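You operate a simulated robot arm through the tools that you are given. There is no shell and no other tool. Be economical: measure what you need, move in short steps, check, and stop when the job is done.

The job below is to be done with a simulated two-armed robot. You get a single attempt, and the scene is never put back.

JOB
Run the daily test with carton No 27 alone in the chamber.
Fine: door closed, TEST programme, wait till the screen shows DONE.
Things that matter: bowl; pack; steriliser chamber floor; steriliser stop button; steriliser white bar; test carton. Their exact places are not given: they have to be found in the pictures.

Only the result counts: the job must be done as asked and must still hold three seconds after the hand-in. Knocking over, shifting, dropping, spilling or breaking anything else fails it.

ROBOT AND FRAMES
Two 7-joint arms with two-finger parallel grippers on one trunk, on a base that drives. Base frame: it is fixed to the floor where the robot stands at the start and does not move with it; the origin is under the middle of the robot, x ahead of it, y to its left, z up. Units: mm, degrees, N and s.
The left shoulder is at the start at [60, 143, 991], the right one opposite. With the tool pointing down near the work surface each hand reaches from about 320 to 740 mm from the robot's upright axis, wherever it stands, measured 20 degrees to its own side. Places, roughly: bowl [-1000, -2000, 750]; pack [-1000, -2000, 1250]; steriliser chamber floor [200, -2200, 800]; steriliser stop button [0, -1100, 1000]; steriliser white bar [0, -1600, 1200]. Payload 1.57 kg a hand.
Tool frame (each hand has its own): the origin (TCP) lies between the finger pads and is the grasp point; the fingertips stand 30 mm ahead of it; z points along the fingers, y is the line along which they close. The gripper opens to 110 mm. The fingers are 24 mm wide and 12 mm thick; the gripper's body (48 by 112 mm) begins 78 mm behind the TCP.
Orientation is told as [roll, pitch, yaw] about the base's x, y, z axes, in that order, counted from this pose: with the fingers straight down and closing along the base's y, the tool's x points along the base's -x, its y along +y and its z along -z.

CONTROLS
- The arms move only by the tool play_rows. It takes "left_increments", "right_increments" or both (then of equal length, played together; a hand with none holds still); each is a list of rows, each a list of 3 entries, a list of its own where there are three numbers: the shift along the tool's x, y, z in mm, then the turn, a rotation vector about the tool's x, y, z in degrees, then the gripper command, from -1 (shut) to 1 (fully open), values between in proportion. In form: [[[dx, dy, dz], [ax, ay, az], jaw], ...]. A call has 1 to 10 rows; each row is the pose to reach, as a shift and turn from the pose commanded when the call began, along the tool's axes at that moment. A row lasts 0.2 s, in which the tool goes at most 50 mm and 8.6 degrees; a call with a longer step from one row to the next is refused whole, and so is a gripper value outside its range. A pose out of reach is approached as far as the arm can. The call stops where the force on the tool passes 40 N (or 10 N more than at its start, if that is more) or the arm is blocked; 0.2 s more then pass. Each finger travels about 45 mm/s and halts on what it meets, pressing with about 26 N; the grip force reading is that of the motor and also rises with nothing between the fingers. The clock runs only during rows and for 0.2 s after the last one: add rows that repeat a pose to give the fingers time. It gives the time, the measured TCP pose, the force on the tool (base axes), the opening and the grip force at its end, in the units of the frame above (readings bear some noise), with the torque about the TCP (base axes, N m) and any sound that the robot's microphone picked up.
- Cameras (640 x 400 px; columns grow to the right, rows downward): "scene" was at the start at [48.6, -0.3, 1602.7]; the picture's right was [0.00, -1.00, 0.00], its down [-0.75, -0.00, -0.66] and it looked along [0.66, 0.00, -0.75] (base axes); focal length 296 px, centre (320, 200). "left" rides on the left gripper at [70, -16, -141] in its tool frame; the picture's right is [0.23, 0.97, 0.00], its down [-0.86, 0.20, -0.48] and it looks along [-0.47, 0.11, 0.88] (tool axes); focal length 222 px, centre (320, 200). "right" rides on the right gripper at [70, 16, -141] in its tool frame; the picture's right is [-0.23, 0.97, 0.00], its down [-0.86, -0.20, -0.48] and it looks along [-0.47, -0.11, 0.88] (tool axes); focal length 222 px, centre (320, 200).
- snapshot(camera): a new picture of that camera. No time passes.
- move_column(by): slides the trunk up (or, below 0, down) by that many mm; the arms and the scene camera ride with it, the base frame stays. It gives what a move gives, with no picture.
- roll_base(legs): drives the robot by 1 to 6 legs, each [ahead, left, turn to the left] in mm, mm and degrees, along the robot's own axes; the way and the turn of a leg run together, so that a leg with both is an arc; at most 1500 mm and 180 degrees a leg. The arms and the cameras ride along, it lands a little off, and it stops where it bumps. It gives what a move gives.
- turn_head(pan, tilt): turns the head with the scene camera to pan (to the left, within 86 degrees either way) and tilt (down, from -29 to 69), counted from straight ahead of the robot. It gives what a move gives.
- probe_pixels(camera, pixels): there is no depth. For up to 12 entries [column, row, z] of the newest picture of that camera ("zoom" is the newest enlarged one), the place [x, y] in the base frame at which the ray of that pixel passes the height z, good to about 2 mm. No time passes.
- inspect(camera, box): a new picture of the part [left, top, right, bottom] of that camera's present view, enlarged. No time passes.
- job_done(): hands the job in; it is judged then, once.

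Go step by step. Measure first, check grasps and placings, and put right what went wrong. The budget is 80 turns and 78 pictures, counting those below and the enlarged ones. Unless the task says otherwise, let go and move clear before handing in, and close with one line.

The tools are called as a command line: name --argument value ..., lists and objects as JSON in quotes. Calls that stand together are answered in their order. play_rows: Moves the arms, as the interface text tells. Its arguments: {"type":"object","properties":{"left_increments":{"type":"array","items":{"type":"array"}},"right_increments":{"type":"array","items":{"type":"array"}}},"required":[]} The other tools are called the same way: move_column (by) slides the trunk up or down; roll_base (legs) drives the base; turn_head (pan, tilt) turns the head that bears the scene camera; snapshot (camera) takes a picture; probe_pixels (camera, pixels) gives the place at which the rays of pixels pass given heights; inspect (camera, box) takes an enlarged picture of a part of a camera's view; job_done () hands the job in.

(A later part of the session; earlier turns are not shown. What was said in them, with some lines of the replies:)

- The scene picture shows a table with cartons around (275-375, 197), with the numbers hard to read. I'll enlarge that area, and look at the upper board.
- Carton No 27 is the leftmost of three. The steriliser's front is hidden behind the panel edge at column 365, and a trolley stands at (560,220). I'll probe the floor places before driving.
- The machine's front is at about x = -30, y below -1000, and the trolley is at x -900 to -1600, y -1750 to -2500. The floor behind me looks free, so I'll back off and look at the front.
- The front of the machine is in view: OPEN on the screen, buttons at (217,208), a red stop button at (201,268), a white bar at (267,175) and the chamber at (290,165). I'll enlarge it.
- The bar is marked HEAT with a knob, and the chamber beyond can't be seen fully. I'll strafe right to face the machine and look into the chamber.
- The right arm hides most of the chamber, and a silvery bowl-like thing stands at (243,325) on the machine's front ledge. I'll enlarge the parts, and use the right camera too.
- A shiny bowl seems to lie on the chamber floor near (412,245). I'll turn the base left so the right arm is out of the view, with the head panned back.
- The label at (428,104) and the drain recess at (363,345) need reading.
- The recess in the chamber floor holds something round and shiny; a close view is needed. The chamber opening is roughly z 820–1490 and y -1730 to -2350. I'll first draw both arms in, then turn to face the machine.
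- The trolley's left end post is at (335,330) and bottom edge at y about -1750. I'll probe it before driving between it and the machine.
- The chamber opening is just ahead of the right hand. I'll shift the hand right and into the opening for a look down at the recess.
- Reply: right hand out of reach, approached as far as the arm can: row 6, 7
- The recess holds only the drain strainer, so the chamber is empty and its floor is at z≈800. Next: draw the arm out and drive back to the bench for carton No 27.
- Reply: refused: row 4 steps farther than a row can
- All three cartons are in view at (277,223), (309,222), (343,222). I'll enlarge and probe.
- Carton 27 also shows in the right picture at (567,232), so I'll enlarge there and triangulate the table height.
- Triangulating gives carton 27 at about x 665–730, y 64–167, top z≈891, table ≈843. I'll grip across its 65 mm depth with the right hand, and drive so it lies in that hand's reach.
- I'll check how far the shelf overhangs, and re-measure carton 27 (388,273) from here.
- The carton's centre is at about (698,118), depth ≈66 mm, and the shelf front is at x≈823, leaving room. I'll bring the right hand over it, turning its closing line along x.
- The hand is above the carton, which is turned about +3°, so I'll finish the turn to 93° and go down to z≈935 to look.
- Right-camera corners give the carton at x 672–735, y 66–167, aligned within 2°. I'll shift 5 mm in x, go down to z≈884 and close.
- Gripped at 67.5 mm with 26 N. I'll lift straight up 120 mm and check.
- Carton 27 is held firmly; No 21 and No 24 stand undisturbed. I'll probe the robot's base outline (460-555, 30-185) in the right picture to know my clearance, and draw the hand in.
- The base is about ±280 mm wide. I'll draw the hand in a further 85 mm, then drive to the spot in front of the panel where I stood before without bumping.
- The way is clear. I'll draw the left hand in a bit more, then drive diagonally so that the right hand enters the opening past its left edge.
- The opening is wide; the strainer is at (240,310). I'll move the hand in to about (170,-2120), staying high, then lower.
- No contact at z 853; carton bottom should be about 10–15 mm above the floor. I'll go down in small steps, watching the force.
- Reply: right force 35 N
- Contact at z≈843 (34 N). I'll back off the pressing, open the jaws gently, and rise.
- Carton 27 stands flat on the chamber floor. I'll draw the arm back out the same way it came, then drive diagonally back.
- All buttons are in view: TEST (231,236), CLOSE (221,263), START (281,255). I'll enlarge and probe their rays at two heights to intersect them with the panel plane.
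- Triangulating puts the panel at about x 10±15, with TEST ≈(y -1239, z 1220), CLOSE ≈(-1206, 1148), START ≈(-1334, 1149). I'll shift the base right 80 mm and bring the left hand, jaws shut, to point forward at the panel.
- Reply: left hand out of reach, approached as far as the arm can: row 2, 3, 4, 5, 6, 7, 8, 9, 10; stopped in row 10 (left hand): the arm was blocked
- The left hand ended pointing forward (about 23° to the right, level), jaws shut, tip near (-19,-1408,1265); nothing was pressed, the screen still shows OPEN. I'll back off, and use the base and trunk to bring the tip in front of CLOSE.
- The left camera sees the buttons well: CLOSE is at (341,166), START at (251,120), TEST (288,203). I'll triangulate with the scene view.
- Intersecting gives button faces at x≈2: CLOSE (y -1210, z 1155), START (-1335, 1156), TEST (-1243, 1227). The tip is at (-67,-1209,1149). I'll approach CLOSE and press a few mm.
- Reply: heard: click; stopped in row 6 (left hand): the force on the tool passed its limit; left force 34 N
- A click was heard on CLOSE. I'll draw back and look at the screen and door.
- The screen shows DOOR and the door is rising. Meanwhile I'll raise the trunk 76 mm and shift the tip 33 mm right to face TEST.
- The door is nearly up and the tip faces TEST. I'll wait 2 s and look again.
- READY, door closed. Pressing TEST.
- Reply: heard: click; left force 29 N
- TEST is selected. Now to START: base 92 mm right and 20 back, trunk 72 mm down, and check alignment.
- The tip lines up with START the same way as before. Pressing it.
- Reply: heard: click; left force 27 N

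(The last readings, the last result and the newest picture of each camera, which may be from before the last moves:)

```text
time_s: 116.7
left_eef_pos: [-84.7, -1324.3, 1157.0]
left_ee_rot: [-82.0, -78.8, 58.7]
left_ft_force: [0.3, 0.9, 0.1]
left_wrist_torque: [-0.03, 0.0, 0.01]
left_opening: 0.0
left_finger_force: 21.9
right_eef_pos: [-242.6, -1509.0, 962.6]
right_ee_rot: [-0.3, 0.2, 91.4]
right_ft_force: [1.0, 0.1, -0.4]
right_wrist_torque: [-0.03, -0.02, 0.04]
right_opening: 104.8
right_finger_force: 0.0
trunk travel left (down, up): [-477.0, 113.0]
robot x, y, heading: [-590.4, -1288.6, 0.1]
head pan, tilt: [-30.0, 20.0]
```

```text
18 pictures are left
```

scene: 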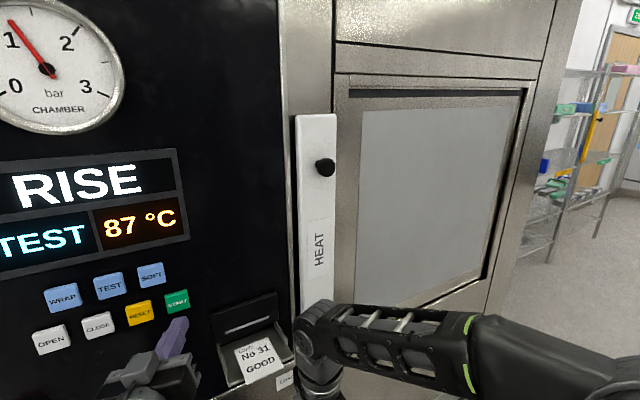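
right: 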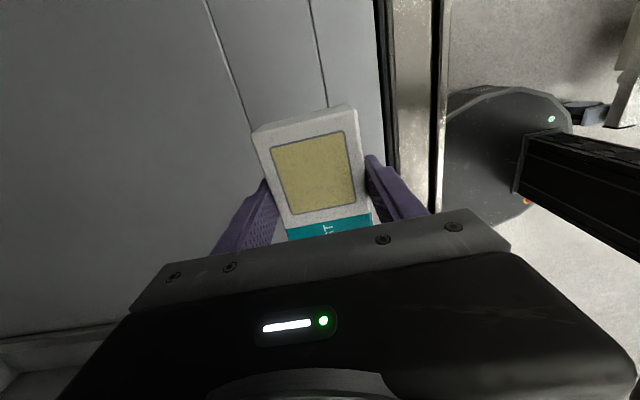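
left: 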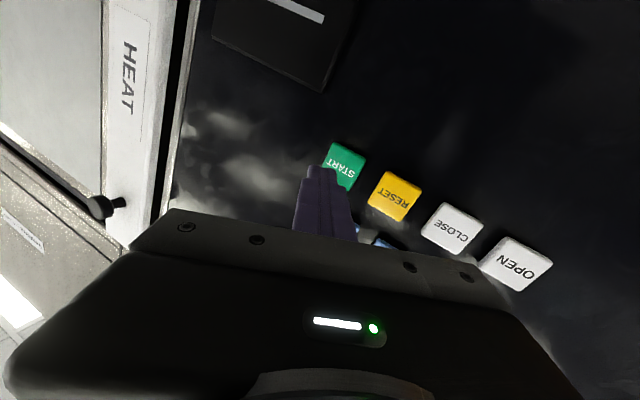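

The cycle is running (RISE, 87 °C). I'll back the robot off a little and wait.

roll_base --legs '[[-120, 60, 0]]'

play_rows --left_increments '[[[0, 0, 0], [0, 0, 0], -1], [[0, 0, 0], [0, 0, 0], -1], [[0, 0, 0], [0, 0, 0], -1], [[0, 0, 0], [0, 0, 0], -1], [[0, 0, 0], [0, 0, 0], -1], [[0, 0, 0], [0, 0, 0], -1], [[0, 0, 0], [0, 0, 0], -1], [[0, 0, 0], [0, 0, 0], -1], [[0, 0, 0], [0, 0, 0], -1], [[0, 0, 0], [0, 0, 0], -1]]'

play_rows --left_increments '[[[0, 0, 0], [0, 0, 0], -1], [[0, 0, 0], [0, 0, 0], -1], [[0, 0, 0], [0, 0, 0], -1], [[0, 0, 0], [0, 0, 0], -1], [[0, 0, 0], [0, 0, 0], -1], [[0, 0, 0], [0, 0, 0], -1], [[0, 0, 0], [0, 0, 0], -1], [[0, 0, 0], [0, 0, 0], -1], [[0, 0, 0], [0, 0, 0], -1], [[0, 0, 0], [0, 0, 0], -1]]'

snapshot --camera "scene"

```text
time_s: 118.0
left_eef_pos: [-206.1, -1263.2, 1156.8]
left_ee_rot: [-82.1, -78.8, 58.8]
left_ft_force: [-0.7, -0.5, -0.5]
left_wrist_torque: [0.02, 0.06, -0.02]
left_opening: 0.0
left_finger_force: 21.1
right_eef_pos: [-361.7, -1449.8, 962.3]
right_ee_rot: [-0.5, 0.2, 91.5]
right_ft_force: [0.1, 0.5, 0.7]
right_wrist_torque: [0.0, 0.0, -0.01]
right_opening: 104.5
right_finger_force: 0.2
trunk travel left (down, up): [-477.0, 113.0]
robot x, y, heading: [-713.1, -1229.7, -0.2]
head pan, tilt: [-30.0, 20.0]
```

```text
time_s: 120.2
left_eef_pos: [-204.2, -1264.4, 1156.1]
left_ee_rot: [-81.8, -78.8, 58.6]
left_ft_force: [0.0, -0.2, -0.4]
left_wrist_torque: [-0.01, -0.01, -0.01]
left_opening: 0.1
left_finger_force: 20.8
right_eef_pos: [-360.4, -1448.5, 962.2]
right_ee_rot: [-0.3, 0.2, 91.3]
right_ft_force: [-0.1, 0.5, -0.3]
right_wrist_torque: [0.0, 0.0, -0.02]
right_opening: 104.3
right_finger_force: 0.1
trunk travel left (down, up): [-477.0, 113.0]
robot x, y, heading: [-709.7, -1228.9, 0.2]
head pan, tilt: [-30.0, 20.0]
```

```text
time_s: 122.3
left_eef_pos: [-204.8, -1264.6, 1156.3]
left_ee_rot: [-81.8, -78.8, 58.5]
left_ft_force: [0.4, -0.3, -0.2]
left_wrist_torque: [-0.02, -0.02, 0.02]
left_opening: 0.0
left_finger_force: 21.3
right_eef_pos: [-360.4, -1449.9, 961.9]
right_ee_rot: [-0.3, 0.2, 91.4]
right_ft_force: [-0.5, -0.8, -0.5]
right_wrist_torque: [0.0, -0.02, -0.03]
right_opening: 104.6
right_finger_force: 0.1
trunk travel left (down, up): [-477.0, 113.0]
robot x, y, heading: [-712.4, -1228.2, -0.0]
head pan, tilt: [-30.0, 20.0]
```

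```text
17 pictures are left
```

scene: 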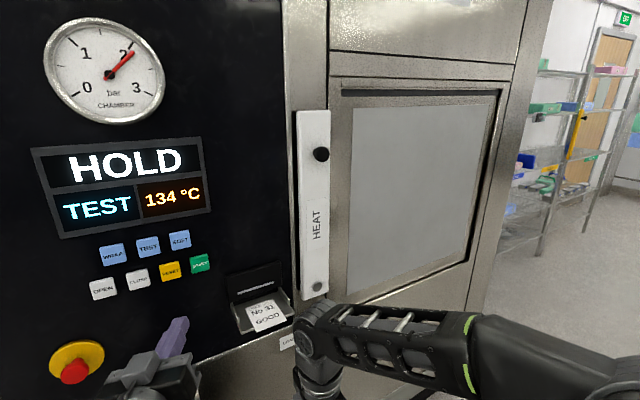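

HOLD at 134 °C; I'll keep waiting.

play_rows --left_increments '[[[0, 0, 0], [0, 0, 0], -1], [[0, 0, 0], [0, 0, 0], -1], [[0, 0, 0], [0, 0, 0], -1], [[0, 0, 0], [0, 0, 0], -1], [[0, 0, 0], [0, 0, 0], -1], [[0, 0, 0], [0, 0, 0], -1], [[0, 0, 0], [0, 0, 0], -1], [[0, 0, 0], [0, 0, 0], -1], [[0, 0, 0], [0, 0, 0], -1], [[0, 0, 0], [0, 0, 0], -1]]'

play_rows --left_increments '[[[0, 0, 0], [0, 0, 0], -1], [[0, 0, 0], [0, 0, 0], -1], [[0, 0, 0], [0, 0, 0], -1], [[0, 0, 0], [0, 0, 0], -1], [[0, 0, 0], [0, 0, 0], -1], [[0, 0, 0], [0, 0, 0], -1], [[0, 0, 0], [0, 0, 0], -1], [[0, 0, 0], [0, 0, 0], -1], [[0, 0, 0], [0, 0, 0], -1], [[0, 0, 0], [0, 0, 0], -1]]'

play_rows --left_increments '[[[0, 0, 0], [0, 0, 0], -1], [[0, 0, 0], [0, 0, 0], -1], [[0, 0, 0], [0, 0, 0], -1], [[0, 0, 0], [0, 0, 0], -1], [[0, 0, 0], [0, 0, 0], -1], [[0, 0, 0], [0, 0, 0], -1], [[0, 0, 0], [0, 0, 0], -1], [[0, 0, 0], [0, 0, 0], -1], [[0, 0, 0], [0, 0, 0], -1], [[0, 0, 0], [0, 0, 0], -1]]'

snapshot --camera "scene"

```text
time_s: 124.5
left_eef_pos: [-204.8, -1264.0, 1156.4]
left_ee_rot: [-81.8, -78.8, 58.5]
left_ft_force: [-0.7, 0.0, -0.3]
left_wrist_torque: [0.02, 0.01, -0.01]
left_opening: 0.0
left_finger_force: 20.8
right_eef_pos: [-360.7, -1452.3, 963.0]
right_ee_rot: [-0.4, 0.2, 91.5]
right_ft_force: [0.1, -0.2, 0.6]
right_wrist_torque: [0.02, -0.02, 0.0]
right_opening: 104.3
right_finger_force: 0.0
trunk travel left (down, up): [-477.0, 113.0]
robot x, y, heading: [-705.6, -1227.9, -0.0]
head pan, tilt: [-30.0, 20.0]
```

```text
time_s: 126.8
left_eef_pos: [-204.1, -1263.1, 1156.0]
left_ee_rot: [-81.7, -78.8, 58.4]
left_ft_force: [0.2, 0.5, 0.1]
left_wrist_torque: [0.0, -0.02, 0.0]
left_opening: 0.2
left_finger_force: 21.6
right_eef_pos: [-359.8, -1449.4, 962.9]
right_ee_rot: [-0.3, 0.1, 91.4]
right_ft_force: [0.5, 0.4, -0.7]
right_wrist_torque: [-0.01, -0.03, 0.0]
right_opening: 104.7
right_finger_force: 0.1
trunk travel left (down, up): [-477.0, 113.0]
robot x, y, heading: [-710.4, -1228.7, 0.0]
head pan, tilt: [-30.0, 20.0]
```

```text
time_s: 128.9
left_eef_pos: [-204.2, -1264.4, 1155.8]
left_ee_rot: [-81.8, -78.8, 58.5]
left_ft_force: [0.3, -0.1, 0.3]
left_wrist_torque: [0.01, 0.0, 0.01]
left_opening: 0.0
left_finger_force: 21.7
right_eef_pos: [-360.0, -1450.8, 962.7]
right_ee_rot: [-0.4, 0.2, 91.4]
right_ft_force: [-0.6, 0.1, -0.6]
right_wrist_torque: [0.02, -0.02, 0.01]
right_opening: 104.7
right_finger_force: 0.0
trunk travel left (down, up): [-477.0, 113.0]
robot x, y, heading: [-711.4, -1230.6, 0.1]
head pan, tilt: [-30.0, 20.0]
```

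```text
16 pictures are left
```

scene: 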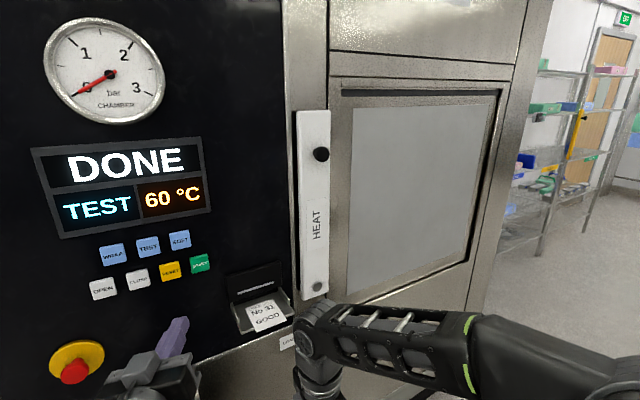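

The screen shows DONE with TEST at (125,185), the door is closed, both hands are clear. Handing in.

job_done

```text
The job is handed in.
```

The daily test is finished: carton No 27 was alone in the chamber with the door closed, the TEST programme ran, and the screen shows DONE.
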